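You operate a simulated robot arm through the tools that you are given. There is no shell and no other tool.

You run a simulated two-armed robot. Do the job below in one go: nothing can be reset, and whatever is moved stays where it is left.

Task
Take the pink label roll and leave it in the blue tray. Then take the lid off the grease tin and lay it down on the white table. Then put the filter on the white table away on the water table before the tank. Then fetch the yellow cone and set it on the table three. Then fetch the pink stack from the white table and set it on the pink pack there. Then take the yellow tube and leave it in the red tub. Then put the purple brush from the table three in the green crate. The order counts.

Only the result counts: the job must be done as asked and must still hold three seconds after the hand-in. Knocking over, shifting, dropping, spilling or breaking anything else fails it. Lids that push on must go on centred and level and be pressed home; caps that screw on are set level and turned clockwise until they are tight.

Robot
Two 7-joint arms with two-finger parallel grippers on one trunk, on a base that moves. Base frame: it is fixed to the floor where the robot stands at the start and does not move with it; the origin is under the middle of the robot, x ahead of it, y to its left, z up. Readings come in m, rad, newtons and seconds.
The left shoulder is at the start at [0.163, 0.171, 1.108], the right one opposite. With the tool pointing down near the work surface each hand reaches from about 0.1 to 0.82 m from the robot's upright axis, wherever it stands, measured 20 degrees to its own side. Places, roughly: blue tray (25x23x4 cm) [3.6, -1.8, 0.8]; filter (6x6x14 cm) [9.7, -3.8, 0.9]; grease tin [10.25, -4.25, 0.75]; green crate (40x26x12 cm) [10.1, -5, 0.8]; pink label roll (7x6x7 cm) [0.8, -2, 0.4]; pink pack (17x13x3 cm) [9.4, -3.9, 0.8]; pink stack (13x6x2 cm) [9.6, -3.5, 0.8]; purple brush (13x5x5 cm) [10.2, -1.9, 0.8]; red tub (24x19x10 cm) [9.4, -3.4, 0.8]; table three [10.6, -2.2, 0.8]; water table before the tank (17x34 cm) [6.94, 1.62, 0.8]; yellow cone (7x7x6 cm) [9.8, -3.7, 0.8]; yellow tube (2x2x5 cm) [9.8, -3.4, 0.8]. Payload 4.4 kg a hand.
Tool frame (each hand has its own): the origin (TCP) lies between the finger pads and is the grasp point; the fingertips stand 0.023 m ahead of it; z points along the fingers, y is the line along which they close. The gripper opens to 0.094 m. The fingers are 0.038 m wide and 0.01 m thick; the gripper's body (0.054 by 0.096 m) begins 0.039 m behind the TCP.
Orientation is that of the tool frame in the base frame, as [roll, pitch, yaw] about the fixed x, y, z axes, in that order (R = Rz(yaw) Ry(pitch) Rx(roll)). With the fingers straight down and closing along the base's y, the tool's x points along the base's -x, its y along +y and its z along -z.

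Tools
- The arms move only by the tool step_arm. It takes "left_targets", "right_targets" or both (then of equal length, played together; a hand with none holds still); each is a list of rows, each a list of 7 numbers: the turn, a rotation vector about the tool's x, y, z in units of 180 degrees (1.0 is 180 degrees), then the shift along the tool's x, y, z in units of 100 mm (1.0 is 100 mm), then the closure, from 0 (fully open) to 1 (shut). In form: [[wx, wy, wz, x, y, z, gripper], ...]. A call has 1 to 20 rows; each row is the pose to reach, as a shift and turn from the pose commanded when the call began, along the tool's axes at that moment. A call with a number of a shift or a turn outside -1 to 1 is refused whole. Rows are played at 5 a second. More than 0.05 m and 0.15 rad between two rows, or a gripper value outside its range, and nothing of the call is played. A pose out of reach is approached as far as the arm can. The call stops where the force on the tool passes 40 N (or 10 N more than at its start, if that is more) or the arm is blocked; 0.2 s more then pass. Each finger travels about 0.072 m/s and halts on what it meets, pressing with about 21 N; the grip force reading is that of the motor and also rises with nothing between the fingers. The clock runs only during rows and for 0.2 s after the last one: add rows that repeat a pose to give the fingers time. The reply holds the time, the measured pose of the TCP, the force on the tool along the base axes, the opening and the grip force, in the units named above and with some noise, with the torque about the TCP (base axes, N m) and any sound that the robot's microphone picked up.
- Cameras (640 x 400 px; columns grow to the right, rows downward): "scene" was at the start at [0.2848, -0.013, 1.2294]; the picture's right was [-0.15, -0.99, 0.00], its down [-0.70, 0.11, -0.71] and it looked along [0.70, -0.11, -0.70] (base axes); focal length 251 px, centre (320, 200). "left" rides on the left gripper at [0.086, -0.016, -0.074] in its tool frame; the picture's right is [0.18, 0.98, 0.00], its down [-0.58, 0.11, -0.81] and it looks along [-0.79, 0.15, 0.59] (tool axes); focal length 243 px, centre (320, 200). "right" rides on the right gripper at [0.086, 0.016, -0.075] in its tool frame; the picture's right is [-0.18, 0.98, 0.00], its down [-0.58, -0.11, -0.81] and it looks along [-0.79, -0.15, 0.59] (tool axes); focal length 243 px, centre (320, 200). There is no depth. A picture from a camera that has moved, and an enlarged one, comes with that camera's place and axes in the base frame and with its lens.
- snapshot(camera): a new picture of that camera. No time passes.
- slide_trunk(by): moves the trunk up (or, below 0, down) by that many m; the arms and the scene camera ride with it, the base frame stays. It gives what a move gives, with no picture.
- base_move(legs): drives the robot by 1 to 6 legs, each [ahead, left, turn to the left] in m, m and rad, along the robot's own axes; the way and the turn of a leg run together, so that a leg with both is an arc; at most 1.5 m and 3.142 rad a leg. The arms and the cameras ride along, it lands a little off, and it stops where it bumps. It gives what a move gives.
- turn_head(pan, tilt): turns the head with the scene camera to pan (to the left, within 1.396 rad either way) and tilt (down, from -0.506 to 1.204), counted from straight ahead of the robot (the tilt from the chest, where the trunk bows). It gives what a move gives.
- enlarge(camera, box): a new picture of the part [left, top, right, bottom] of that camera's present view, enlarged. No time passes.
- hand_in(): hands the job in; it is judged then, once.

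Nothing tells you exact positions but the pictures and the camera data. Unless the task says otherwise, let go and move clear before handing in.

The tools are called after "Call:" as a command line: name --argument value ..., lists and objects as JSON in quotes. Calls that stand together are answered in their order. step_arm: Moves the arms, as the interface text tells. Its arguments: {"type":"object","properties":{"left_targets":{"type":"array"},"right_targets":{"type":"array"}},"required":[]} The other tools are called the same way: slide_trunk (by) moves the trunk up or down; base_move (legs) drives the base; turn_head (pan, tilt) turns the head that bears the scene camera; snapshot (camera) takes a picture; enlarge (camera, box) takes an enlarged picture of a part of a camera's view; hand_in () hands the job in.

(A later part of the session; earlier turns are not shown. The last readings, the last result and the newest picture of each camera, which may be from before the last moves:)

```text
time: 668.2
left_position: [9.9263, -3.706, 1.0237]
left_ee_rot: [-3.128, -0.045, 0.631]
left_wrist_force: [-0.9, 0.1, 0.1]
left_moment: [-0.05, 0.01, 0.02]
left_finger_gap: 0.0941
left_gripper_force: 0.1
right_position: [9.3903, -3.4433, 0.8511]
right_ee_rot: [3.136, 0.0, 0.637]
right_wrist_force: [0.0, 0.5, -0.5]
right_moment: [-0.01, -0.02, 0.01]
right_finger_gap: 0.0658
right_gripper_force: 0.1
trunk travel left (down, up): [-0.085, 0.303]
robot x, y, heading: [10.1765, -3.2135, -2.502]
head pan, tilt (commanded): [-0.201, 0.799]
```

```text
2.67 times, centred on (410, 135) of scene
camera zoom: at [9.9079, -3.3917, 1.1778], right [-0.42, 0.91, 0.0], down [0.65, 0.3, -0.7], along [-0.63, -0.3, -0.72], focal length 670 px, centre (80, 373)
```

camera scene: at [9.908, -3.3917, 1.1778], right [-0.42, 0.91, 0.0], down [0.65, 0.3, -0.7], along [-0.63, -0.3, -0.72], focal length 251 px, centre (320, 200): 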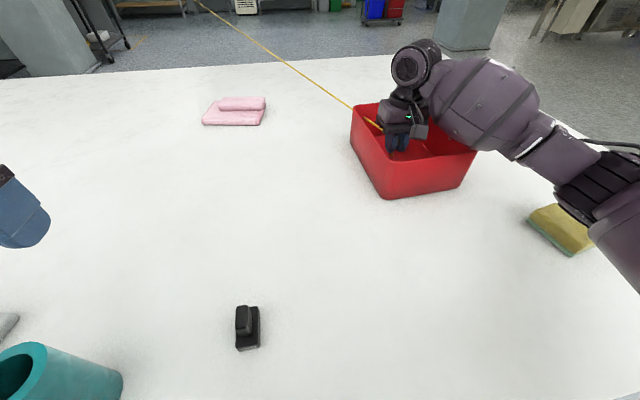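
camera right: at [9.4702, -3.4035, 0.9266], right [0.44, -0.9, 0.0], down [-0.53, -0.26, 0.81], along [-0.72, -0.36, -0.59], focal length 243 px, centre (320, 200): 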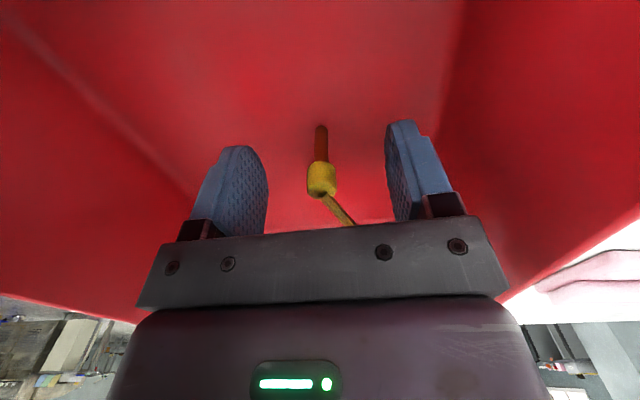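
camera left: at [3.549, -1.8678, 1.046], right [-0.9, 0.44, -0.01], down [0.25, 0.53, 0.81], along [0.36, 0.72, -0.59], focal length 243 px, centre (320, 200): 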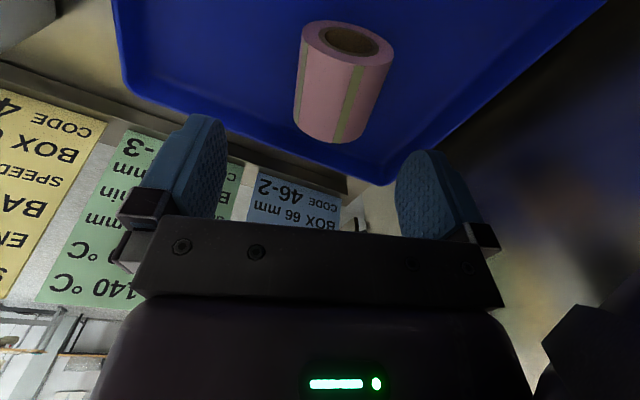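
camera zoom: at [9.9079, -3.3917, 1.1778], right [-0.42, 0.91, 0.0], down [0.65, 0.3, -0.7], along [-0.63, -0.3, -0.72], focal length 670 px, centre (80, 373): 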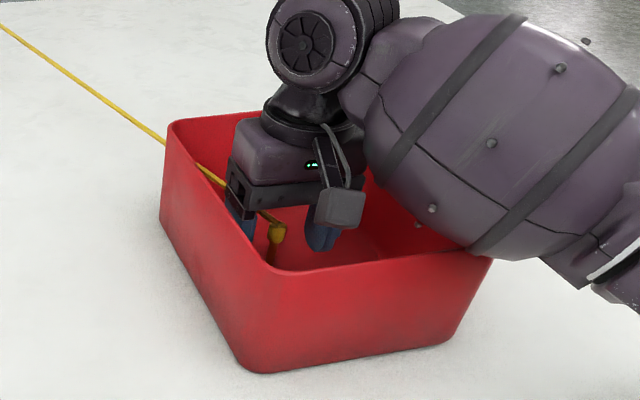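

The tube stands inside the red tub. I raise the hand straight up and away.

Call:
step_arm --right_targets '[[0, 0, 0, 0, 0, -0.15, 0.3], [0, 0, 0, 0, 0, -0.35, 0.3], [0, 0, 0, 0, 0, -0.6, 0.3], [0, 0, 0, 0, 0, -0.85, 0.3], [0, 0, 0, 0, 0, -1.0, 0.3]]'

Call:
step_arm --right_targets '[[0, 0, 0, 0, 0, -0.3, 0.2], [0, 0, 0, 0, 0, -0.6, 0], [0, 0, 0, 0, 0, -0.8, 0]]'

Call:
enlarge --camera "scene" --box '[180, 40, 540, 260]'

Call:
snapshot --camera "right"

```text
time: 669.4
left_position: [9.925, -3.7047, 1.0242]
left_ee_rot: [-3.127, -0.045, 0.628]
left_wrist_force: [-0.4, 0.6, -1.1]
left_moment: [0.0, 0.05, 0.0]
left_finger_gap: 0.0941
left_gripper_force: 0.1
right_position: [9.3893, -3.4471, 0.9486]
right_ee_rot: [3.138, 0.001, 0.639]
right_wrist_force: [0.7, -0.7, -0.7]
right_moment: [0.04, 0.02, -0.01]
right_finger_gap: 0.0657
right_gripper_force: 0.0
trunk travel left (down, up): [-0.085, 0.303]
robot x, y, heading: [10.1746, -3.2079, -2.504]
head pan, tilt (commanded): [-0.201, 0.799]
```

```text
time: 670.2
left_position: [9.9261, -3.7041, 1.0241]
left_ee_rot: [-3.128, -0.047, 0.63]
left_wrist_force: [0.9, -0.7, 0.0]
left_moment: [0.01, -0.02, -0.02]
left_finger_gap: 0.0939
left_gripper_force: 0.0
right_position: [9.3896, -3.4456, 1.0287]
right_ee_rot: [3.138, 0.0, 0.639]
right_wrist_force: [-0.6, 0.5, 0.4]
right_moment: [0.03, 0.04, 0.03]
right_finger_gap: 0.0941
right_gripper_force: 0.0
trunk travel left (down, up): [-0.085, 0.303]
robot x, y, heading: [10.1731, -3.2089, -2.504]
head pan, tilt (commanded): [-0.201, 0.799]
```

```text
1.78 times, centred on (360, 150) of scene
camera zoom: at [9.9082, -3.3917, 1.1778], right [-0.42, 0.91, 0.0], down [0.65, 0.3, -0.7], along [-0.63, -0.3, -0.72], focal length 447 px, centre (249, 289)
```

zoom: 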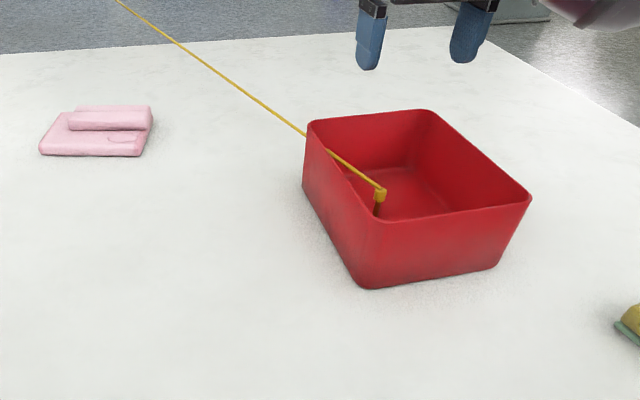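

```text
taken
camera right: at [9.469, -3.4056, 1.1055], right [0.44, -0.9, 0.0], down [-0.53, -0.26, 0.81], along [-0.72, -0.35, -0.59], focal length 243 px, centre (320, 200)
```

right: 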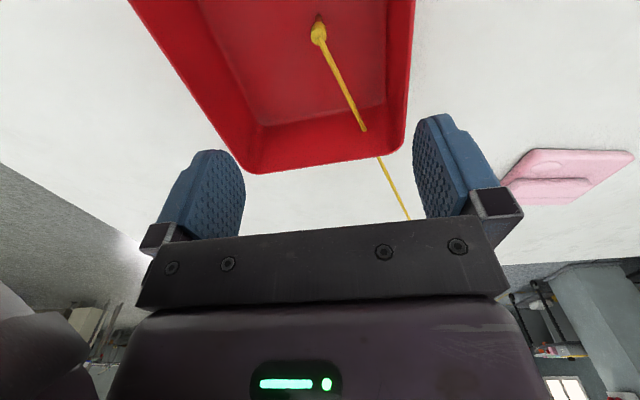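

The tube is in the red tub: step 6 done. Finally the brush: I raise, back off and slide back out to table three, turning to face it.

Call:
step_arm --right_targets '[[0, 0, 0, 0.3, 0.1, 0, 0], [0, 0, 0, 0.6, 0.2, 0, 0], [0, 0, 0, 0.9, 0.3, 0, 0], [0, 0, 0, 1.0, 0.4, 0, 0]]'

Call:
slide_trunk --by 0.24

Call:
base_move --legs '[[-0.1, 0, 0], [0, -1.4, 0], [0, 0, 3.14]]'

Call:
turn_head --pan -0.3 --tilt 0.7

Call:
snapshot --camera "scene"

```text
time: 671.2
left_position: [9.9245, -3.7046, 1.0252]
left_ee_rot: [-3.129, -0.044, 0.631]
left_wrist_force: [0.2, 0.7, -0.2]
left_moment: [-0.01, -0.02, 0.02]
left_finger_gap: 0.094
left_gripper_force: 0.2
right_position: [9.4934, -3.4175, 1.0295]
right_ee_rot: [3.139, 0.0, 0.638]
right_wrist_force: [0.2, 0.1, 0.1]
right_moment: [-0.01, -0.02, -0.02]
right_finger_gap: 0.0939
right_gripper_force: 0.1
trunk travel left (down, up): [-0.085, 0.303]
robot x, y, heading: [10.1732, -3.2111, -2.505]
head pan, tilt (commanded): [-0.201, 0.799]
```

```text
time: 673.7
left_position: [9.9246, -3.7043, 1.2645]
left_ee_rot: [-3.127, -0.046, 0.629]
left_wrist_force: [0.2, 0.1, 0.6]
left_moment: [0.0, -0.01, -0.02]
left_finger_gap: 0.094
left_gripper_force: 0.0
right_position: [9.4931, -3.4169, 1.2715]
right_ee_rot: [3.136, -0.002, 0.638]
right_wrist_force: [0.1, -1.0, -0.7]
right_moment: [0.02, 0.02, -0.01]
right_finger_gap: 0.0941
right_gripper_force: 0.1
trunk travel left (down, up): [-0.325, 0.063]
robot x, y, heading: [10.1755, -3.209, -2.503]
head pan, tilt (commanded): [-0.201, 0.799]
```

```text
time: 694.1
left_position: [9.706, -1.5388, 1.265]
left_ee_rot: [-3.127, -0.046, -2.512]
left_wrist_force: [0.0, 0.7, -0.7]
left_moment: [0.02, -0.02, 0.03]
left_finger_gap: 0.094
left_gripper_force: 0.0
right_position: [10.1368, -1.8277, 1.2705]
right_ee_rot: [3.138, 0.0, -2.504]
right_wrist_force: [0.1, 0.0, -0.3]
right_moment: [-0.03, -0.01, -0.03]
right_finger_gap: 0.0937
right_gripper_force: 0.0
trunk travel left (down, up): [-0.325, 0.063]
robot x, y, heading: [9.4532, -2.031, 0.636]
head pan, tilt (commanded): [-0.201, 0.799]
```

```text
time: 694.8
left_position: [9.7069, -1.5393, 1.2647]
left_ee_rot: [-3.128, -0.046, -2.513]
left_wrist_force: [-0.1, 0.6, 0.2]
left_moment: [0.02, 0.01, 0.0]
left_finger_gap: 0.0941
left_gripper_force: 0.0
right_position: [10.1352, -1.8269, 1.2702]
right_ee_rot: [3.136, 0.0, -2.504]
right_wrist_force: [-1.0, -0.2, 0.4]
right_moment: [-0.02, 0.01, 0.02]
right_finger_gap: 0.0939
right_gripper_force: 0.1
trunk travel left (down, up): [-0.325, 0.063]
robot x, y, heading: [9.4572, -2.0319, 0.635]
head pan, tilt (commanded): [-0.3, 0.7]
```

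```text
taken
camera scene: at [9.582, -1.9694, 1.4556], right [0.33, -0.94, 0.0], down [-0.61, -0.21, -0.76], along [0.72, 0.25, -0.64], focal length 251 px, centre (320, 200)
```

scene: 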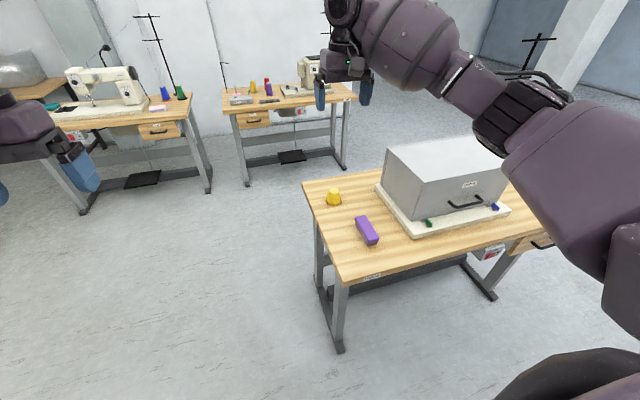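

The brush lies ahead-right, its long axis pointing almost straight away from me. I move the right hand above it and lower the trunk.

Call:
step_arm --right_targets '[[0, 0, 0.01, -0.05, -0.3, 0, 0], [0, 0, 0.02, -0.1, -0.6, 0, 0], [0, 0, 0.03, -0.15, -0.9, 0, 0], [0, 0, 0.03, -0.15, -1.0, 0, 0]]'

Call:
slide_trunk --by -0.24

Call:
snapshot --camera "scene"

Call:
snapshot --camera "right"

```text
time: 695.8
left_position: [9.7063, -1.5396, 1.2639]
left_ee_rot: [-3.129, -0.046, -2.513]
left_wrist_force: [0.2, 0.1, 0.4]
left_moment: [0.0, 0.04, 0.0]
left_finger_gap: 0.0941
left_gripper_force: 0.1
right_position: [10.2102, -1.9003, 1.2694]
right_ee_rot: [3.136, -0.002, -2.598]
right_wrist_force: [0.9, 0.4, 0.5]
right_moment: [-0.03, 0.02, 0.01]
right_finger_gap: 0.0942
right_gripper_force: 0.0
trunk travel left (down, up): [-0.325, 0.063]
robot x, y, heading: [9.4545, -2.03, 0.64]
head pan, tilt (commanded): [-0.3, 0.7]
```

```text
time: 698.3
left_position: [9.7062, -1.54, 1.0272]
left_ee_rot: [-3.128, -0.044, -2.511]
left_wrist_force: [0.8, -0.2, -0.5]
left_moment: [0.01, -0.01, 0.0]
left_finger_gap: 0.0941
left_gripper_force: 0.0
right_position: [10.2078, -1.8996, 1.0318]
right_ee_rot: [3.138, 0.003, -2.598]
right_wrist_force: [0.1, -0.3, 0.0]
right_moment: [0.0, -0.01, 0.0]
right_finger_gap: 0.0939
right_gripper_force: 0.0
trunk travel left (down, up): [-0.085, 0.303]
robot x, y, heading: [9.4535, -2.0285, 0.636]
head pan, tilt (commanded): [-0.3, 0.7]
```

```text
taken
camera scene: at [9.7296, -1.8598, 1.1866], right [0.33, -0.94, 0.0], down [-0.61, -0.21, -0.77], along [0.72, 0.25, -0.64], focal length 251 px, centre (320, 200)
```

scene: 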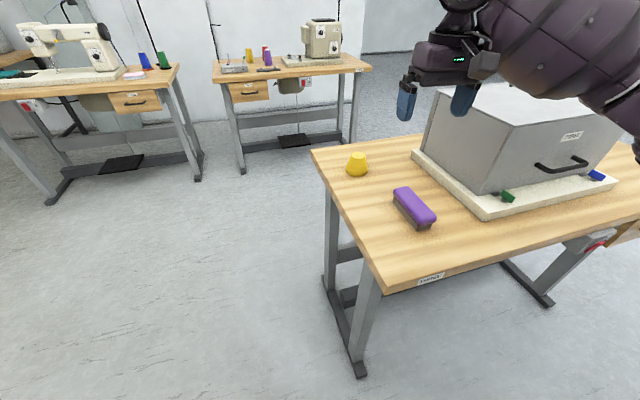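

```text
taken
camera right: at [10.1261, -1.9289, 1.1082], right [-0.35, 0.94, 0.01], down [0.55, 0.2, 0.81], along [0.75, 0.29, -0.59], focal length 243 px, centre (320, 200)
```

right: 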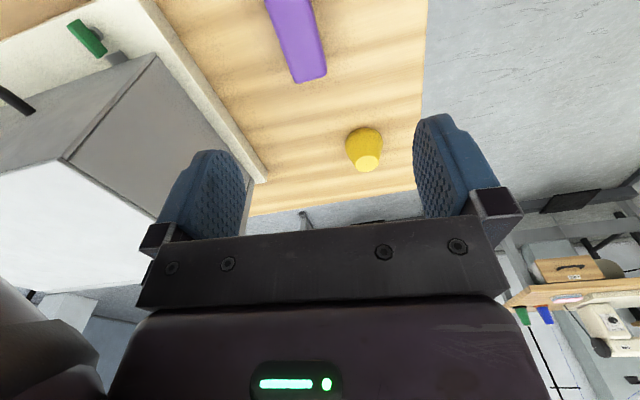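

Call:
enlarge --camera "scene" --box '[370, 160, 470, 250]'

```text
4.44 times, centred on (420, 205) of scene
camera zoom: at [9.7296, -1.8598, 1.1866], right [0.33, -0.94, 0.0], down [-0.61, -0.21, -0.77], along [0.72, 0.25, -0.64], focal length 1117 px, centre (-124, 178)
```

zoom: 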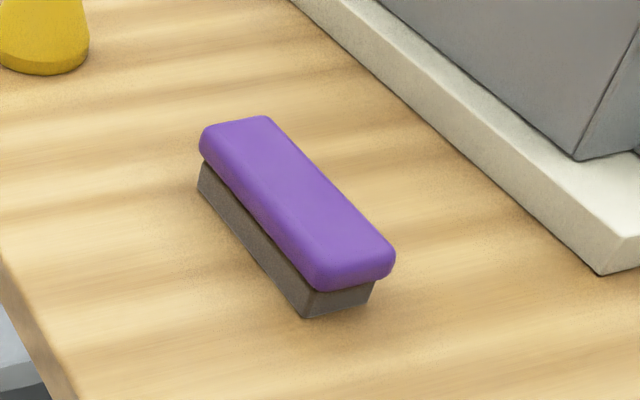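

Brush centre ≈ (10.228, -1.923). I align and descend.

Call:
step_arm --right_targets '[[0, 0, -0.008, -0.05, -0.305, 0, 0], [0, 0, -0.008, -0.05, -0.305, 0.3, 0], [0, 0, -0.008, -0.05, -0.305, 0.6, 0], [0, 0, -0.008, -0.05, -0.305, 0.9, 0], [0, 0, -0.008, -0.05, -0.305, 1.0, 0]]'

Call:
snapshot --camera "right"

Call:
snapshot --camera "scene"

```text
time: 699.5
left_position: [9.7073, -1.5396, 1.0257]
left_ee_rot: [-3.128, -0.046, -2.513]
left_wrist_force: [0.0, 0.7, 0.2]
left_moment: [0.01, -0.01, 0.0]
left_finger_gap: 0.094
left_gripper_force: 0.0
right_position: [10.2304, -1.9216, 0.9308]
right_ee_rot: [3.138, 0.001, -2.573]
right_wrist_force: [-0.6, -0.2, -0.3]
right_moment: [0.02, 0.0, -0.04]
right_finger_gap: 0.0939
right_gripper_force: 0.0
trunk travel left (down, up): [-0.085, 0.303]
robot x, y, heading: [9.4536, -2.0309, 0.64]
head pan, tilt (commanded): [-0.3, 0.7]
```

```text
taken
camera right: at [10.1498, -1.9534, 1.0071], right [-0.37, 0.93, 0.0], down [0.55, 0.22, 0.81], along [0.75, 0.3, -0.59], focal length 243 px, centre (320, 200)
```

right: 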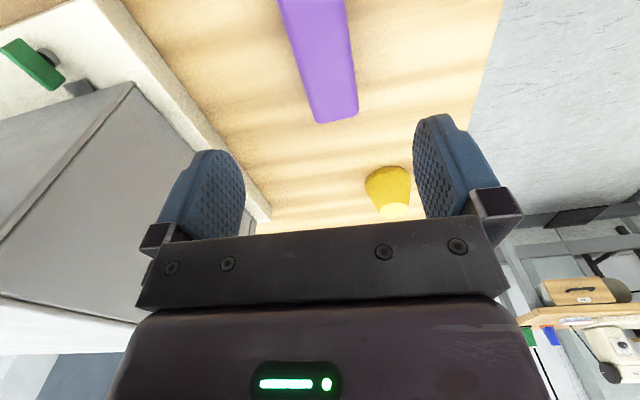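

```text
taken
camera scene: at [9.7304, -1.8594, 1.1862], right [0.33, -0.94, 0.0], down [-0.61, -0.21, -0.77], along [0.72, 0.25, -0.64], focal length 251 px, centre (320, 200)
```

scene: 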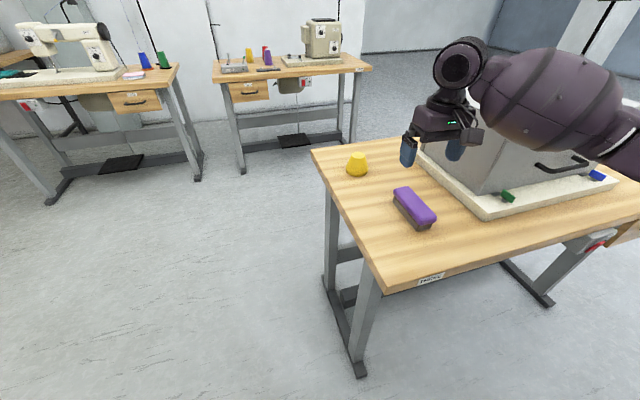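

Aligned. I lower to the brush.

Call:
step_arm --right_targets '[[0, 0, 0, 0, 0.03, 0.25, 0], [0, 0, 0, 0, 0.03, 0.5, 0], [0, 0, 0, 0, 0.03, 0.75, 0], [0, 0, 0, 0, 0.03, 1.0, 0], [0, 0, 0, 0, 0.03, 1.0, 0]]'

Call:
step_arm --right_targets '[[0, 0, 0, 0, 0, 0.15, 0], [0, 0, 0, 0, 0, 0.3, 0], [0, 0, 0, 0, 0, 0.42, 0], [0, 0, 0, 0, 0, 0.42, 0]]'

Call:
snapshot --camera "right"

Call:
snapshot --camera "scene"

```text
time: 700.7
left_position: [9.7064, -1.5399, 1.0254]
left_ee_rot: [-3.129, -0.043, -2.513]
left_wrist_force: [-0.4, 0.2, 0.7]
left_moment: [-0.01, 0.0, -0.04]
left_finger_gap: 0.0939
left_gripper_force: 0.1
right_position: [10.2259, -1.9202, 0.8285]
right_ee_rot: [3.137, 0.001, -2.573]
right_wrist_force: [-0.7, -0.9, 0.5]
right_moment: [-0.01, 0.0, -0.02]
right_finger_gap: 0.0941
right_gripper_force: 0.0
trunk travel left (down, up): [-0.085, 0.303]
robot x, y, heading: [9.4552, -2.0303, 0.642]
head pan, tilt (commanded): [-0.3, 0.7]
```

```text
time: 701.7
left_position: [9.707, -1.5396, 1.0262]
left_ee_rot: [-3.128, -0.046, -2.514]
left_wrist_force: [0.0, -0.5, -0.1]
left_moment: [0.01, 0.0, 0.02]
left_finger_gap: 0.094
left_gripper_force: 0.0
right_position: [10.2268, -1.9192, 0.7873]
right_ee_rot: [3.137, -0.001, -2.572]
right_wrist_force: [-0.5, 0.4, 0.9]
right_moment: [-0.03, 0.01, 0.0]
right_finger_gap: 0.0939
right_gripper_force: 0.1
trunk travel left (down, up): [-0.085, 0.303]
robot x, y, heading: [9.4523, -2.0318, 0.639]
head pan, tilt (commanded): [-0.3, 0.7]
```

```text
taken
camera right: at [10.1466, -1.9516, 0.8636], right [-0.37, 0.93, 0.0], down [0.55, 0.22, 0.81], along [0.75, 0.3, -0.59], focal length 243 px, centre (320, 200)
```

right: 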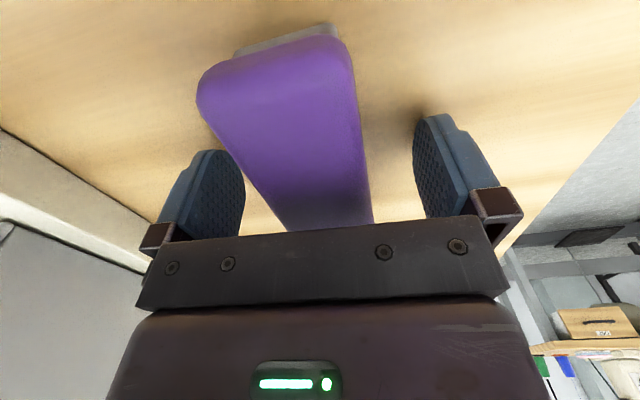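

```text
taken
camera scene: at [9.7304, -1.8593, 1.1861], right [0.33, -0.94, 0.0], down [-0.61, -0.21, -0.77], along [0.72, 0.25, -0.64], focal length 251 px, centre (320, 200)
```

scene: 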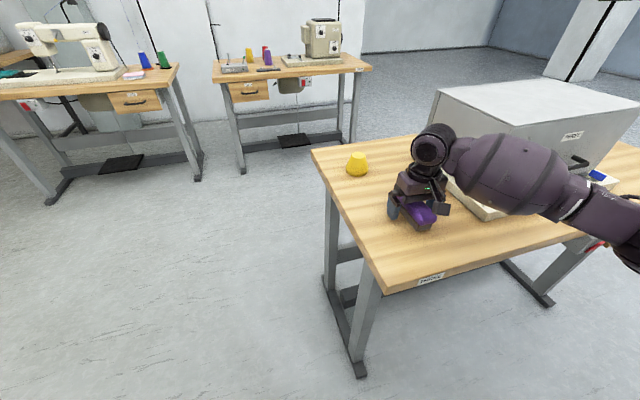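

The brush lies centred between the fingers. I close and lift.

Call:
step_arm --right_targets '[[0, 0, 0, 0, 0, 0, 0.2], [0, 0, 0, 0, 0, 0, 0.4], [0, 0, 0, 0, 0, 0, 0.7], [0, 0, 0, 0, 0, 0, 1], [0, 0, 0, 0, 0, 0, 1], [0, 0, 0, 0, 0, 0, 1]]'

Call:
step_arm --right_targets '[[0, 0, 0, 0, 0, -0.1, 1], [0, 0, 0, 0, 0, -0.3, 1], [0, 0, 0, 0, 0, -0.6, 1], [0, 0, 0, 0, 0, -0.9, 1], [0, 0, 0, 0, 0, -1.0, 1]]'

Call:
snapshot --camera "right"

Call:
snapshot --camera "scene"

```text
time: 703.1
left_position: [9.7065, -1.5401, 1.0251]
left_ee_rot: [-3.127, -0.046, -2.514]
left_wrist_force: [-0.5, 0.0, 0.1]
left_moment: [0.0, 0.01, -0.05]
left_finger_gap: 0.0936
left_gripper_force: 0.1
right_position: [10.2273, -1.9191, 0.7872]
right_ee_rot: [3.137, 0.001, -2.573]
right_wrist_force: [-0.1, 0.8, -0.2]
right_moment: [-0.07, 0.01, 0.0]
right_finger_gap: 0.0455
right_gripper_force: 21.2
trunk travel left (down, up): [-0.085, 0.303]
robot x, y, heading: [9.4518, -2.0295, 0.645]
head pan, tilt (commanded): [-0.3, 0.7]
```

```text
time: 704.3
left_position: [9.7085, -1.54, 1.0243]
left_ee_rot: [-3.127, -0.046, -2.513]
left_wrist_force: [0.3, -0.2, 0.0]
left_moment: [-0.01, 0.02, -0.03]
left_finger_gap: 0.0943
left_gripper_force: 0.0
right_position: [10.2256, -1.9181, 0.888]
right_ee_rot: [3.137, -0.003, -2.572]
right_wrist_force: [-0.1, -0.3, -1.2]
right_moment: [0.0, 0.0, 0.01]
right_finger_gap: 0.0456
right_gripper_force: 21.0
trunk travel left (down, up): [-0.085, 0.303]
robot x, y, heading: [9.4526, -2.0337, 0.638]
head pan, tilt (commanded): [-0.3, 0.7]
```

```text
taken
camera right: at [10.1453, -1.9505, 0.9642], right [-0.37, 0.93, 0.0], down [0.55, 0.22, 0.81], along [0.75, 0.3, -0.59], focal length 243 px, centre (320, 200)
```

right: 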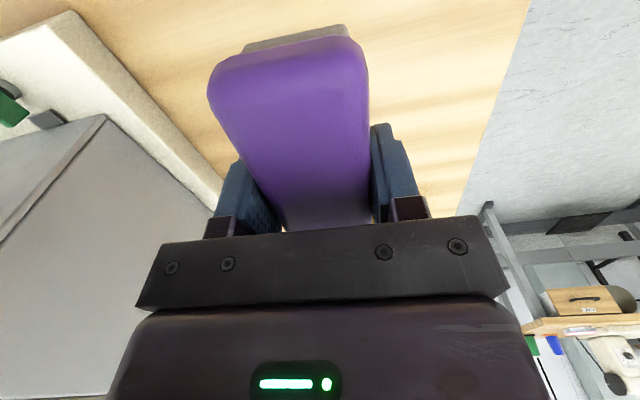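

```text
taken
camera scene: at [9.7306, -1.8592, 1.1859], right [0.33, -0.94, 0.0], down [-0.61, -0.21, -0.76], along [0.72, 0.25, -0.64], focal length 251 px, centre (320, 200)
```

scene: 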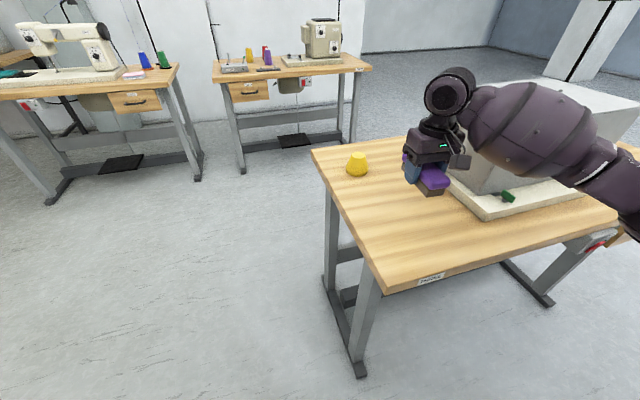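

The brush is held. I raise the trunk, turn to face the white table and slide through the aisle and beyond, toward the table's far end where the green crate is.

Call:
slide_trunk --by 0.28

Call:
base_move --legs '[[0, 0, -3.138], [0, 1.2, 0], [0, 1.2, 0]]'

Call:
turn_head --pan 0.8 --tilt 0.5

Call:
snapshot --camera "scene"

```text
time: 707.1
left_position: [9.7072, -1.5387, 1.3054]
left_ee_rot: [-3.128, -0.045, -2.515]
left_wrist_force: [-0.1, 0.7, 0.6]
left_moment: [0.01, -0.02, -0.02]
left_finger_gap: 0.0938
left_gripper_force: 0.1
right_position: [10.2267, -1.9187, 1.1668]
right_ee_rot: [3.138, 0.0, -2.572]
right_wrist_force: [-0.7, -0.3, -0.5]
right_moment: [-0.03, 0.0, 0.0]
right_finger_gap: 0.0458
right_gripper_force: 21.3
trunk travel left (down, up): [-0.365, 0.023]
robot x, y, heading: [9.4569, -2.0305, 0.635]
head pan, tilt (commanded): [-0.3, 0.7]
```

```text
time: 735.2
left_position: [10.8241, -4.3088, 1.3053]
left_ee_rot: [-3.128, -0.046, 0.698]
left_wrist_force: [0.0, -0.2, 0.0]
left_moment: [0.02, -0.01, -0.02]
left_finger_gap: 0.0941
left_gripper_force: 0.0
right_position: [10.2794, -3.9656, 1.1679]
right_ee_rot: [3.136, 0.0, 0.638]
right_wrist_force: [-0.1, -0.4, -0.7]
right_moment: [-0.01, 0.02, -0.04]
right_finger_gap: 0.0456
right_gripper_force: 20.8
trunk travel left (down, up): [-0.365, 0.023]
robot x, y, heading: [11.0422, -3.7998, -2.424]
head pan, tilt (commanded): [-0.3, 0.7]
```

```text
time: 736.5
left_position: [10.8253, -4.3087, 1.3051]
left_ee_rot: [-3.127, -0.045, 0.7]
left_wrist_force: [-0.7, 0.0, 0.4]
left_moment: [0.02, 0.01, 0.0]
left_finger_gap: 0.0941
left_gripper_force: 0.0
right_position: [10.2798, -3.9663, 1.169]
right_ee_rot: [3.135, -0.001, 0.638]
right_wrist_force: [0.1, -0.7, -1.3]
right_moment: [0.03, -0.02, 0.0]
right_finger_gap: 0.0454
right_gripper_force: 21.3
trunk travel left (down, up): [-0.365, 0.023]
robot x, y, heading: [11.04, -3.7999, -2.432]
head pan, tilt (commanded): [0.799, 0.499]
```

```text
taken
camera scene: at [10.9937, -3.9273, 1.5137], right [-1.0, 0.06, 0.0], down [0.03, 0.48, -0.88], along [-0.06, -0.88, -0.48], focal length 251 px, centre (320, 200)
```

scene: 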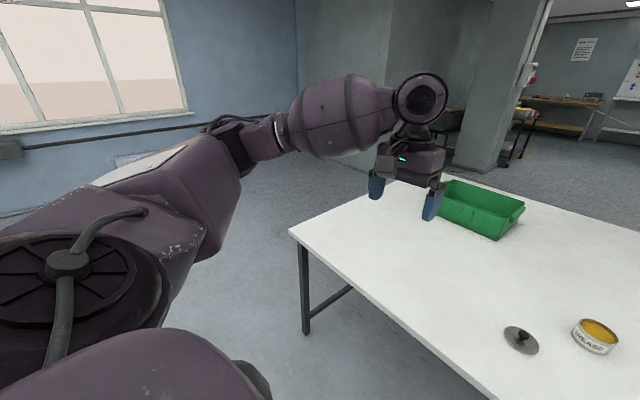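

The way beyond the table's end is clear. I continue to its far end, then come around to face the crate along the table.

Call:
base_move --legs '[[0, 0, -0.066], [0, 1.4, 0], [1.4, 0, 0]]'

Call:
turn_head --pan -1.2 --tilt 0.6

Call:
snapshot --camera "scene"

```text
time: 756.0
left_position: [10.63, -6.3248, 1.3054]
left_ee_rot: [-3.127, -0.046, 0.702]
left_wrist_force: [-0.3, -0.3, 0.0]
left_moment: [-0.02, 0.01, -0.02]
left_finger_gap: 0.0943
left_gripper_force: 0.0
right_position: [10.084, -5.9842, 1.1675]
right_ee_rot: [3.137, 0.0, 0.645]
right_wrist_force: [-0.2, 0.6, -1.1]
right_moment: [-0.01, 0.02, 0.0]
right_finger_gap: 0.0456
right_gripper_force: 21.5
trunk travel left (down, up): [-0.365, 0.023]
robot x, y, heading: [10.8455, -5.8172, -2.429]
head pan, tilt (commanded): [0.799, 0.499]
```

```text
time: 758.0
left_position: [10.6312, -6.3236, 1.3056]
left_ee_rot: [-3.127, -0.046, 0.703]
left_wrist_force: [0.2, 0.0, 0.2]
left_moment: [0.01, 0.01, 0.02]
left_finger_gap: 0.094
left_gripper_force: 0.1
right_position: [10.0841, -5.984, 1.1669]
right_ee_rot: [3.136, -0.001, 0.643]
right_wrist_force: [1.0, 0.3, -1.6]
right_moment: [-0.01, -0.02, -0.02]
right_finger_gap: 0.0458
right_gripper_force: 20.4
trunk travel left (down, up): [-0.365, 0.023]
robot x, y, heading: [10.8437, -5.8168, -2.425]
head pan, tilt (commanded): [-1.201, 0.6]
```

```text
taken
camera scene: at [10.725, -5.8097, 1.5047], right [0.47, 0.88, 0.0], down [0.5, -0.26, -0.83], along [-0.73, 0.39, -0.56], focal length 251 px, centre (320, 200)
```

scene: 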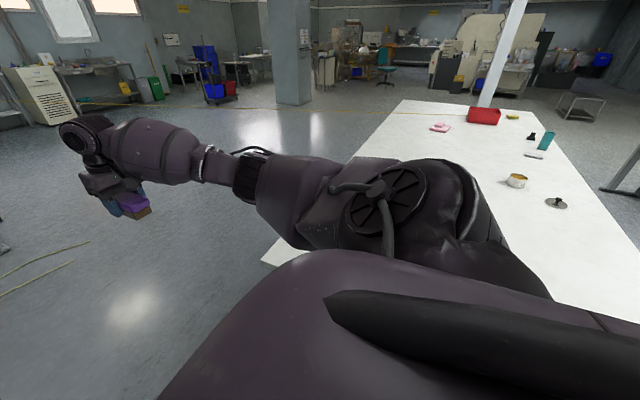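

Call:
base_move --legs '[[0, 0, -1.64], [0, 0.2, 0]]'

Call:
turn_head --pan -0.1 --tilt 0.7

Call:
snapshot --camera "scene"

Call:
snapshot --camera "right"

```text
time: 764.4
left_position: [10.1915, -5.6792, 1.3047]
left_ee_rot: [-3.129, -0.046, -0.946]
left_wrist_force: [0.2, 0.2, 0.6]
left_moment: [0.01, 0.0, 0.02]
left_finger_gap: 0.0939
left_gripper_force: 0.1
right_position: [10.5723, -5.1599, 1.1669]
right_ee_rot: [3.138, 0.001, -1.003]
right_wrist_force: [0.4, 0.3, -0.8]
right_moment: [0.01, -0.01, 0.0]
right_finger_gap: 0.0454
right_gripper_force: 21.6
trunk travel left (down, up): [-0.365, 0.023]
robot x, y, heading: [10.6883, -5.9321, 2.207]
head pan, tilt (commanded): [-1.201, 0.6]
```

```text
time: 765.7
left_position: [10.1921, -5.6794, 1.3065]
left_ee_rot: [-3.128, -0.045, -0.944]
left_wrist_force: [1.1, 0.2, -0.5]
left_moment: [-0.03, 0.0, 0.02]
left_finger_gap: 0.094
left_gripper_force: 0.2
right_position: [10.5729, -5.1598, 1.1673]
right_ee_rot: [3.138, 0.0, -1.003]
right_wrist_force: [-0.3, -0.8, -0.4]
right_moment: [0.0, -0.01, 0.03]
right_finger_gap: 0.0458
right_gripper_force: 20.9
trunk travel left (down, up): [-0.365, 0.023]
robot x, y, heading: [10.6838, -5.9348, 2.205]
head pan, tilt (commanded): [-0.099, 0.7]
```

```text
taken
camera scene: at [10.6076, -5.8153, 1.496], right [0.86, 0.51, 0.0], down [0.33, -0.55, -0.76], along [-0.39, 0.66, -0.64], focal length 251 px, centre (320, 200)
```

scene: 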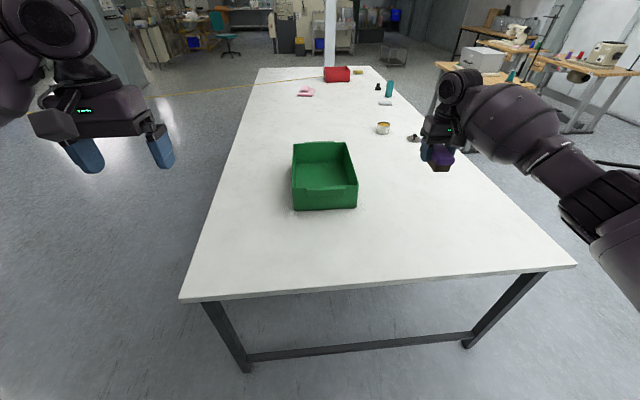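

```text
taken
camera right: at [10.606, -5.2403, 1.2441], right [-0.93, -0.37, 0.0], down [-0.22, 0.55, 0.81], along [-0.3, 0.75, -0.59], focal length 243 px, centre (320, 200)
```

right: 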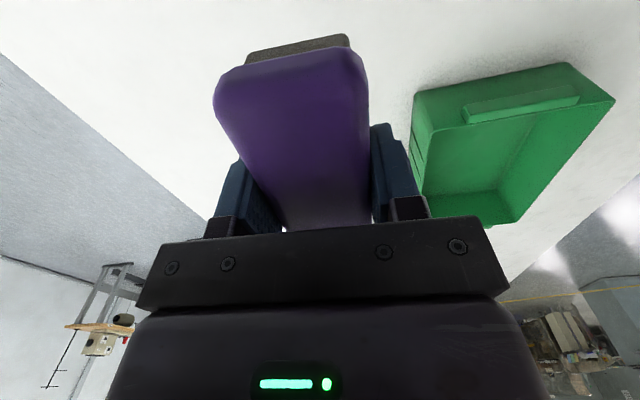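

The empty green crate is ahead on the table; its centre is 1.07 m ahead, 0.11 m right. I approach the table's end, adjust heights, and bring the brush over the crate.

Call:
step_arm --right_targets '[[0, 0, 0, 0, 0, -0.3, 1], [0, 0, 0, 0, 0, -0.6, 1], [0, 0, 0, 0, 0, -0.9, 1], [0, 0, 0, 0, 0, -0.9, 1]]'

Call:
base_move --legs '[[0.22, 0, 0]]'

Call:
slide_trunk --by -0.3

Call:
step_arm --right_targets '[[0, 0, 0, 0, 0.3, -0.3, 1], [0, 0, 0, 0, 0.6, -0.6, 1], [0, 0, 0, 0, 0.9, -0.9, 1], [0, 0, 0, 0, 1.0, -0.9, 1]]'

Call:
snapshot --camera "scene"

Call:
snapshot --camera "right"

```text
time: 766.7
left_position: [10.1913, -5.6787, 1.3053]
left_ee_rot: [-3.128, -0.045, -0.943]
left_wrist_force: [-0.8, 0.8, -0.7]
left_moment: [0.0, 0.0, 0.04]
left_finger_gap: 0.0939
left_gripper_force: 0.0
right_position: [10.5716, -5.16, 1.2575]
right_ee_rot: [3.137, -0.003, -1.003]
right_wrist_force: [-0.7, 0.4, -0.3]
right_moment: [0.0, 0.01, 0.0]
right_finger_gap: 0.0457
right_gripper_force: 21.3
trunk travel left (down, up): [-0.365, 0.023]
robot x, y, heading: [10.6859, -5.9309, 2.204]
head pan, tilt (commanded): [-0.099, 0.7]
```

```text
time: 768.4
left_position: [10.061, -5.5008, 1.3055]
left_ee_rot: [-3.129, -0.045, -0.945]
left_wrist_force: [-0.3, 0.4, 0.1]
left_moment: [-0.02, -0.02, 0.04]
left_finger_gap: 0.094
left_gripper_force: 0.1
right_position: [10.4409, -4.9824, 1.2573]
right_ee_rot: [3.137, -0.001, -1.004]
right_wrist_force: [0.6, 0.2, -0.2]
right_moment: [0.0, -0.02, -0.02]
right_finger_gap: 0.0455
right_gripper_force: 21.4
trunk travel left (down, up): [-0.365, 0.023]
robot x, y, heading: [10.5556, -5.7568, 2.211]
head pan, tilt (commanded): [-0.099, 0.7]
```

```text
time: 771.4
left_position: [10.0609, -5.5031, 1.0064]
left_ee_rot: [-3.127, -0.042, -0.943]
left_wrist_force: [-0.4, -0.5, 1.2]
left_moment: [0.01, 0.03, -0.01]
left_finger_gap: 0.0941
left_gripper_force: 0.1
right_position: [10.4404, -4.9834, 0.9589]
right_ee_rot: [3.136, 0.001, -1.007]
right_wrist_force: [0.8, 0.7, -0.3]
right_moment: [0.0, 0.0, 0.01]
right_finger_gap: 0.0456
right_gripper_force: 22.0
trunk travel left (down, up): [-0.065, 0.323]
robot x, y, heading: [10.5532, -5.7569, 2.211]
head pan, tilt (commanded): [-0.099, 0.7]
```

```text
time: 772.4
left_position: [10.0606, -5.5012, 1.0039]
left_ee_rot: [-3.126, -0.046, -0.944]
left_wrist_force: [0.1, 0.4, -0.3]
left_moment: [0.01, 0.01, -0.03]
left_finger_gap: 0.0942
left_gripper_force: 0.0
right_position: [10.3559, -5.0354, 1.0482]
right_ee_rot: [3.138, -0.001, -1.007]
right_wrist_force: [0.1, -0.8, -1.5]
right_moment: [0.0, 0.03, 0.01]
right_finger_gap: 0.0456
right_gripper_force: 20.8
trunk travel left (down, up): [-0.065, 0.323]
robot x, y, heading: [10.5545, -5.7568, 2.208]
head pan, tilt (commanded): [-0.099, 0.7]
```

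```text
taken
camera scene: at [10.354, -5.4721, 1.1603], right [0.86, 0.51, 0.0], down [0.33, -0.55, -0.76], along [-0.39, 0.66, -0.64], focal length 251 px, centre (320, 200)
```

scene: 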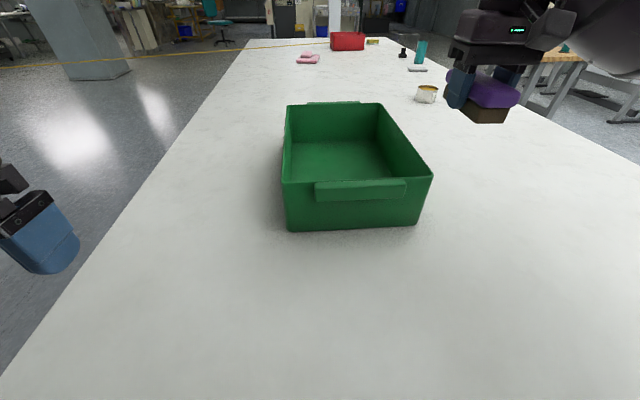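

```text
taken
camera right: at [10.3903, -5.116, 1.1242], right [-0.93, -0.37, 0.0], down [-0.22, 0.55, 0.8], along [-0.3, 0.75, -0.59], focal length 243 px, centre (320, 200)
```

right: 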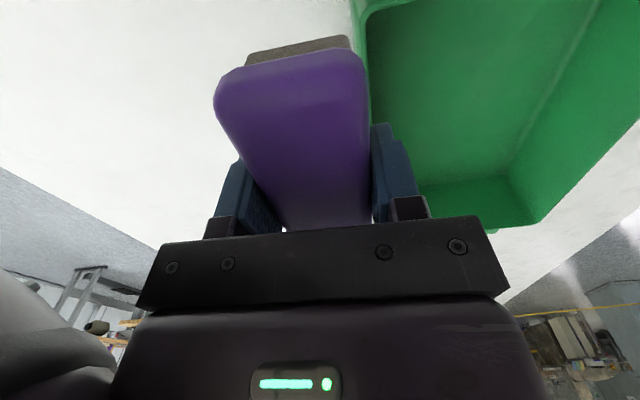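

The crate centre is confirmed at (10.144, -5.01). I move the brush over the crate's interior.

Call:
step_arm --right_targets '[[0, 0, 0, -0.15, 0.3, 0, 1], [0, 0, 0, -0.3, 0.6, 0, 1], [0, 0, 0, -0.5, 0.9, 0, 1], [0, 0, 0, -0.6, 1.0, 0, 1], [0, 0, 0, -0.6, 1.0, 0, 1]]'

Call:
step_arm --right_targets '[[0, 0, 0, -0.15, 0.3, 0, 1], [0, 0, 0, -0.3, 0.6, 0, 1], [0, 0, 0, -0.5, 0.84, 0, 1], [0, 0, 0, -0.58, 0.84, 0, 1], [0, 0, 0, -0.58, 0.84, 0, 1]]'

Call:
snapshot --camera "scene"

Call:
snapshot --camera "right"

```text
time: 773.6
left_position: [10.0615, -5.5019, 1.0058]
left_ee_rot: [-3.129, -0.046, -0.945]
left_wrist_force: [-0.3, -0.2, -0.2]
left_moment: [-0.03, 0.02, 0.02]
left_finger_gap: 0.0942
left_gripper_force: 0.0
right_position: [10.24, -5.041, 1.0485]
right_ee_rot: [3.136, 0.0, -1.005]
right_wrist_force: [0.6, 0.3, -1.3]
right_moment: [-0.03, 0.0, 0.03]
right_finger_gap: 0.0457
right_gripper_force: 21.6
trunk travel left (down, up): [-0.065, 0.323]
robot x, y, heading: [10.5533, -5.7559, 2.208]
head pan, tilt (commanded): [-0.099, 0.7]
```

```text
time: 774.8
left_position: [10.0616, -5.5031, 1.0053]
left_ee_rot: [-3.128, -0.044, -0.945]
left_wrist_force: [-0.2, 0.5, 0.1]
left_moment: [-0.01, 0.03, 0.02]
left_finger_gap: 0.0938
left_gripper_force: 0.0
right_position: [10.1404, -5.0357, 1.0472]
right_ee_rot: [3.139, 0.0, -1.005]
right_wrist_force: [0.0, 0.2, -1.1]
right_moment: [0.0, -0.01, 0.0]
right_finger_gap: 0.0455
right_gripper_force: 21.4
trunk travel left (down, up): [-0.065, 0.323]
robot x, y, heading: [10.5514, -5.7581, 2.212]
head pan, tilt (commanded): [-0.099, 0.7]
```

```text
taken
camera scene: at [10.3541, -5.4725, 1.1605], right [0.86, 0.51, 0.0], down [0.33, -0.55, -0.76], along [-0.39, 0.66, -0.64], focal length 251 px, centre (320, 200)
```

scene: 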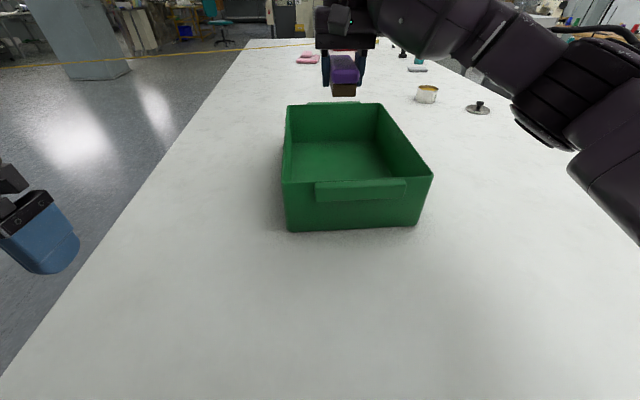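

```text
taken
camera right: at [10.1732, -5.1156, 1.1232], right [-0.93, -0.37, 0.0], down [-0.22, 0.55, 0.81], along [-0.3, 0.75, -0.59], focal length 243 px, centre (320, 200)
```

right: 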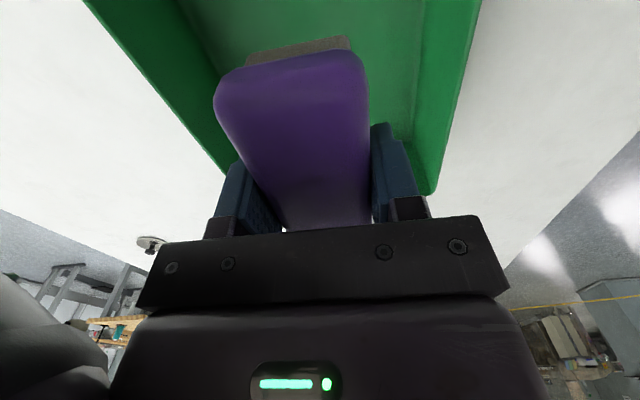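

Call:
step_arm --right_targets '[[0, 0, 0, 0, 0, 0.25, 1], [0, 0, 0, 0, 0, 0.5, 1], [0, 0, 0, 0, 0, 0.75, 1], [0, 0, 0, 0, 0, 1.0, 1], [0, 0, 0, 0, 0, 1.0, 1]]'

Call:
snapshot --camera "scene"

Call:
snapshot --camera "right"

```text
time: 776.0
left_position: [10.0626, -5.5025, 1.0048]
left_ee_rot: [-3.127, -0.043, -0.943]
left_wrist_force: [-0.1, -0.3, -0.2]
left_moment: [-0.02, 0.0, 0.02]
left_finger_gap: 0.094
left_gripper_force: 0.1
right_position: [10.1388, -5.0357, 0.9501]
right_ee_rot: [3.136, 0.0, -1.003]
right_wrist_force: [0.8, -0.4, 0.1]
right_moment: [0.03, 0.0, 0.0]
right_finger_gap: 0.0456
right_gripper_force: 21.2
trunk travel left (down, up): [-0.065, 0.323]
robot x, y, heading: [10.5557, -5.753, 2.21]
head pan, tilt (commanded): [-0.099, 0.7]
```

```text
taken
camera scene: at [10.3544, -5.4728, 1.1608], right [0.86, 0.51, 0.0], down [0.33, -0.55, -0.77], along [-0.39, 0.66, -0.64], focal length 251 px, centre (320, 200)
```

scene: 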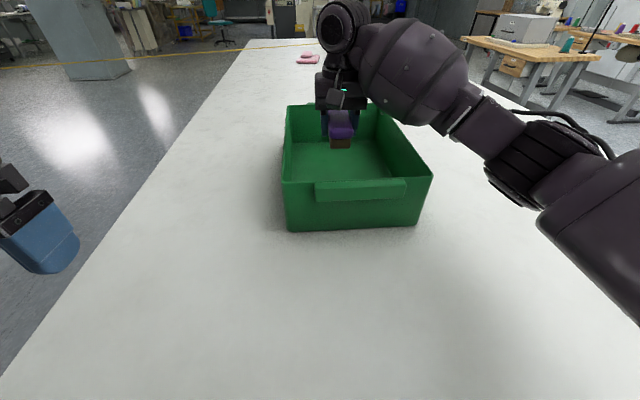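

```text
taken
camera right: at [10.1721, -5.1159, 1.0263], right [-0.93, -0.37, 0.0], down [-0.22, 0.55, 0.81], along [-0.3, 0.75, -0.59], focal length 243 px, centre (320, 200)
```

right: 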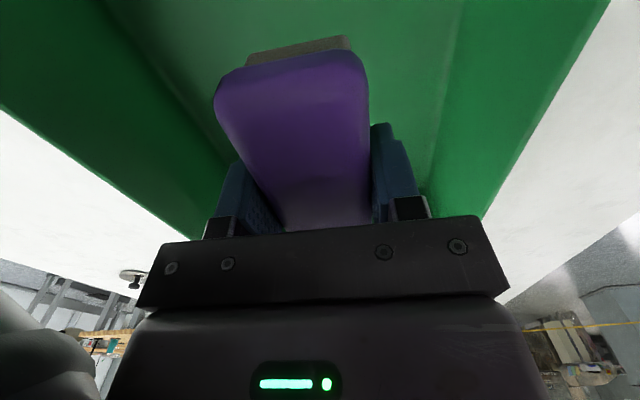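

Call:
step_arm --right_targets '[[0, 0, 0, 0, 0, 0.2, 1], [0, 0, 0, 0, 0, 0.4, 1], [0, 0, 0, 0, 0, 0.6, 1], [0, 0, 0, 0, 0, 0.75, 1], [0, 0, 0, 0, 0, 0.85, 1], [0, 0, 0, 0, 0, 0.85, 1]]'

Call:
snapshot --camera "scene"

Call:
snapshot --camera "right"

```text
time: 777.4
left_position: [10.0656, -5.5071, 1.0125]
left_ee_rot: [-3.126, -0.031, -0.947]
left_wrist_force: [0.9, 0.0, 0.2]
left_moment: [0.02, 0.02, 0.0]
left_finger_gap: 0.094
left_gripper_force: 0.0
right_position: [10.1403, -5.0363, 0.8856]
right_ee_rot: [3.13, 0.028, -1.007]
right_wrist_force: [0.4, -0.3, -0.6]
right_moment: [-0.02, 0.02, -0.02]
right_finger_gap: 0.0458
right_gripper_force: 21.1
trunk travel left (down, up): [-0.065, 0.323]
robot x, y, heading: [10.5531, -5.7533, 2.206]
head pan, tilt (commanded): [-0.099, 0.7]
```

```text
taken
camera scene: at [10.3592, -5.4792, 1.1656], right [0.86, 0.51, 0.0], down [0.33, -0.55, -0.77], along [-0.39, 0.66, -0.64], focal length 251 px, centre (320, 200)
```

scene: 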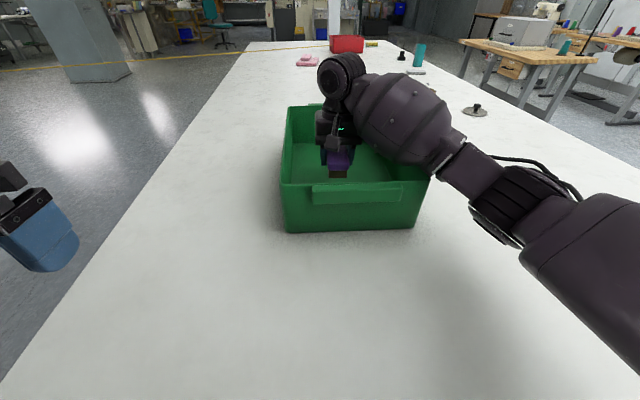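

```text
taken
camera right: at [10.1748, -5.1192, 0.9593], right [-0.93, -0.37, 0.02], down [-0.2, 0.53, 0.82], along [-0.31, 0.76, -0.57], focal length 243 px, centre (320, 200)
```

right: 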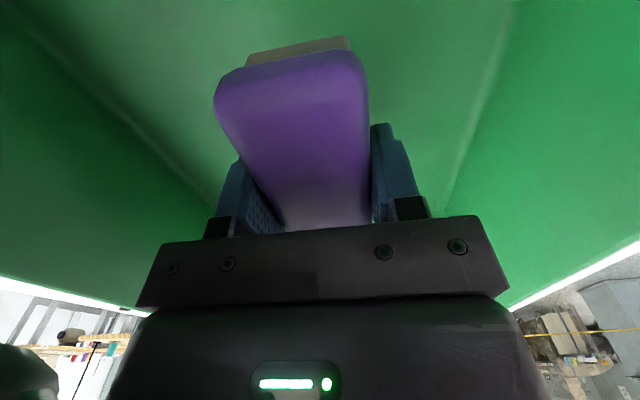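

My forearm met the crate's right rim, so I raise again a little, check the crate, and shift toward its right side where the forearm passes higher.

Call:
step_arm --right_targets '[[0, 0, 0, 0, 0, -0.15, 1], [0, 0, 0, 0, 0, -0.35, 1], [0, 0, 0, 0, -0.2, -0.35, 1], [0, 0, 0, 0, -0.45, -0.35, 1], [0, 0, 0, 0, -0.45, -0.35, 1]]'

Call:
snapshot --camera "scene"

Call:
snapshot --camera "right"

```text
time: 778.6
left_position: [10.0592, -5.5016, 1.0038]
left_ee_rot: [-3.128, -0.045, -0.943]
left_wrist_force: [0.4, -0.2, 0.1]
left_moment: [0.02, 0.01, 0.0]
left_finger_gap: 0.0939
left_gripper_force: 0.1
right_position: [10.1752, -5.0104, 0.896]
right_ee_rot: [3.138, -0.003, -1.003]
right_wrist_force: [-0.2, 0.2, -1.0]
right_moment: [-0.01, 0.01, 0.03]
right_finger_gap: 0.0457
right_gripper_force: 21.1
trunk travel left (down, up): [-0.065, 0.323]
robot x, y, heading: [10.5534, -5.7563, 2.209]
head pan, tilt (commanded): [-0.099, 0.7]
```

```text
taken
camera scene: at [10.3538, -5.4723, 1.1601], right [0.86, 0.51, 0.0], down [0.33, -0.55, -0.76], along [-0.39, 0.66, -0.64], focal length 251 px, centre (320, 200)
```

scene: 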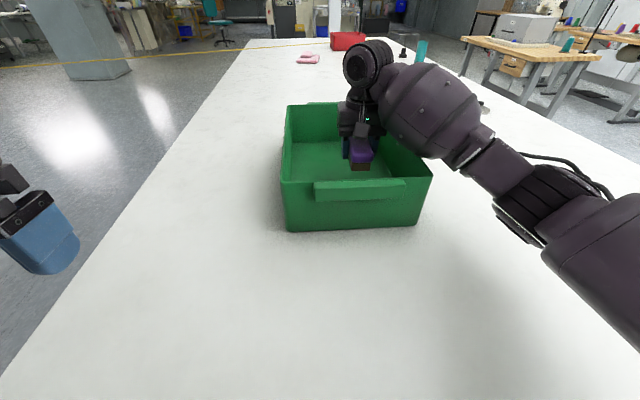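

```text
taken
camera right: at [10.2095, -5.0911, 0.9728], right [-0.93, -0.37, 0.0], down [-0.22, 0.55, 0.8], along [-0.3, 0.75, -0.59], focal length 243 px, centre (320, 200)
```

right: 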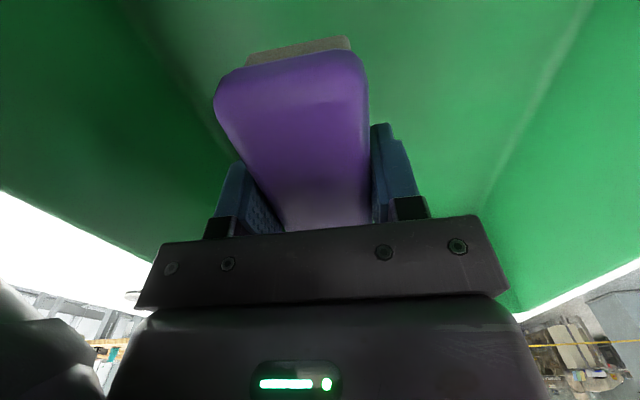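

The crate hasn't moved. I lower another 2 cm here and watch for any body reaction.

Call:
step_arm --right_targets '[[0, 0, 0, 0, 0, 0.06, 1], [0, 0, 0, 0, 0, 0.12, 1], [0, 0, 0, 0, 0, 0.18, 1], [0, 0, 0, 0, 0, 0.18, 1]]'

Call:
enlarge --camera "scene" --box '[260, 80, 500, 240]'

```text
time: 779.6
left_position: [10.0612, -5.5042, 1.0081]
left_ee_rot: [-3.127, -0.04, -0.942]
left_wrist_force: [-0.5, -0.4, 0.7]
left_moment: [-0.03, 0.01, -0.02]
left_finger_gap: 0.0942
left_gripper_force: 0.0
right_position: [10.1764, -5.0118, 0.8863]
right_ee_rot: [3.137, 0.008, -1.004]
right_wrist_force: [0.4, 0.4, -0.7]
right_moment: [0.02, -0.02, 0.02]
right_finger_gap: 0.0456
right_gripper_force: 21.1
trunk travel left (down, up): [-0.065, 0.323]
robot x, y, heading: [10.555, -5.7532, 2.208]
head pan, tilt (commanded): [-0.099, 0.7]
```

```text
2.50 times, centred on (380, 160) of scene
camera zoom: at [10.3551, -5.4746, 1.1622], right [0.86, 0.51, 0.0], down [0.33, -0.55, -0.77], along [-0.39, 0.66, -0.64], focal length 628 px, centre (170, 300)
```

zoom: 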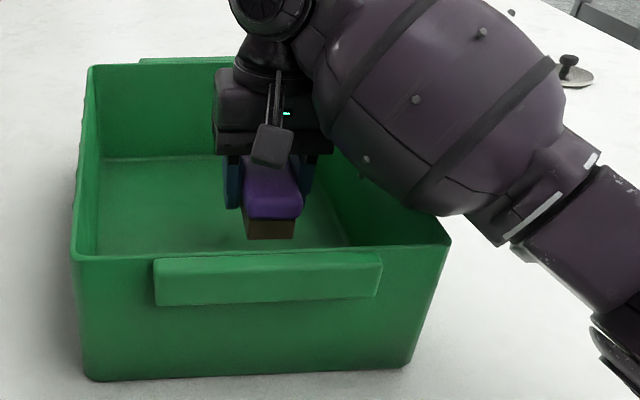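

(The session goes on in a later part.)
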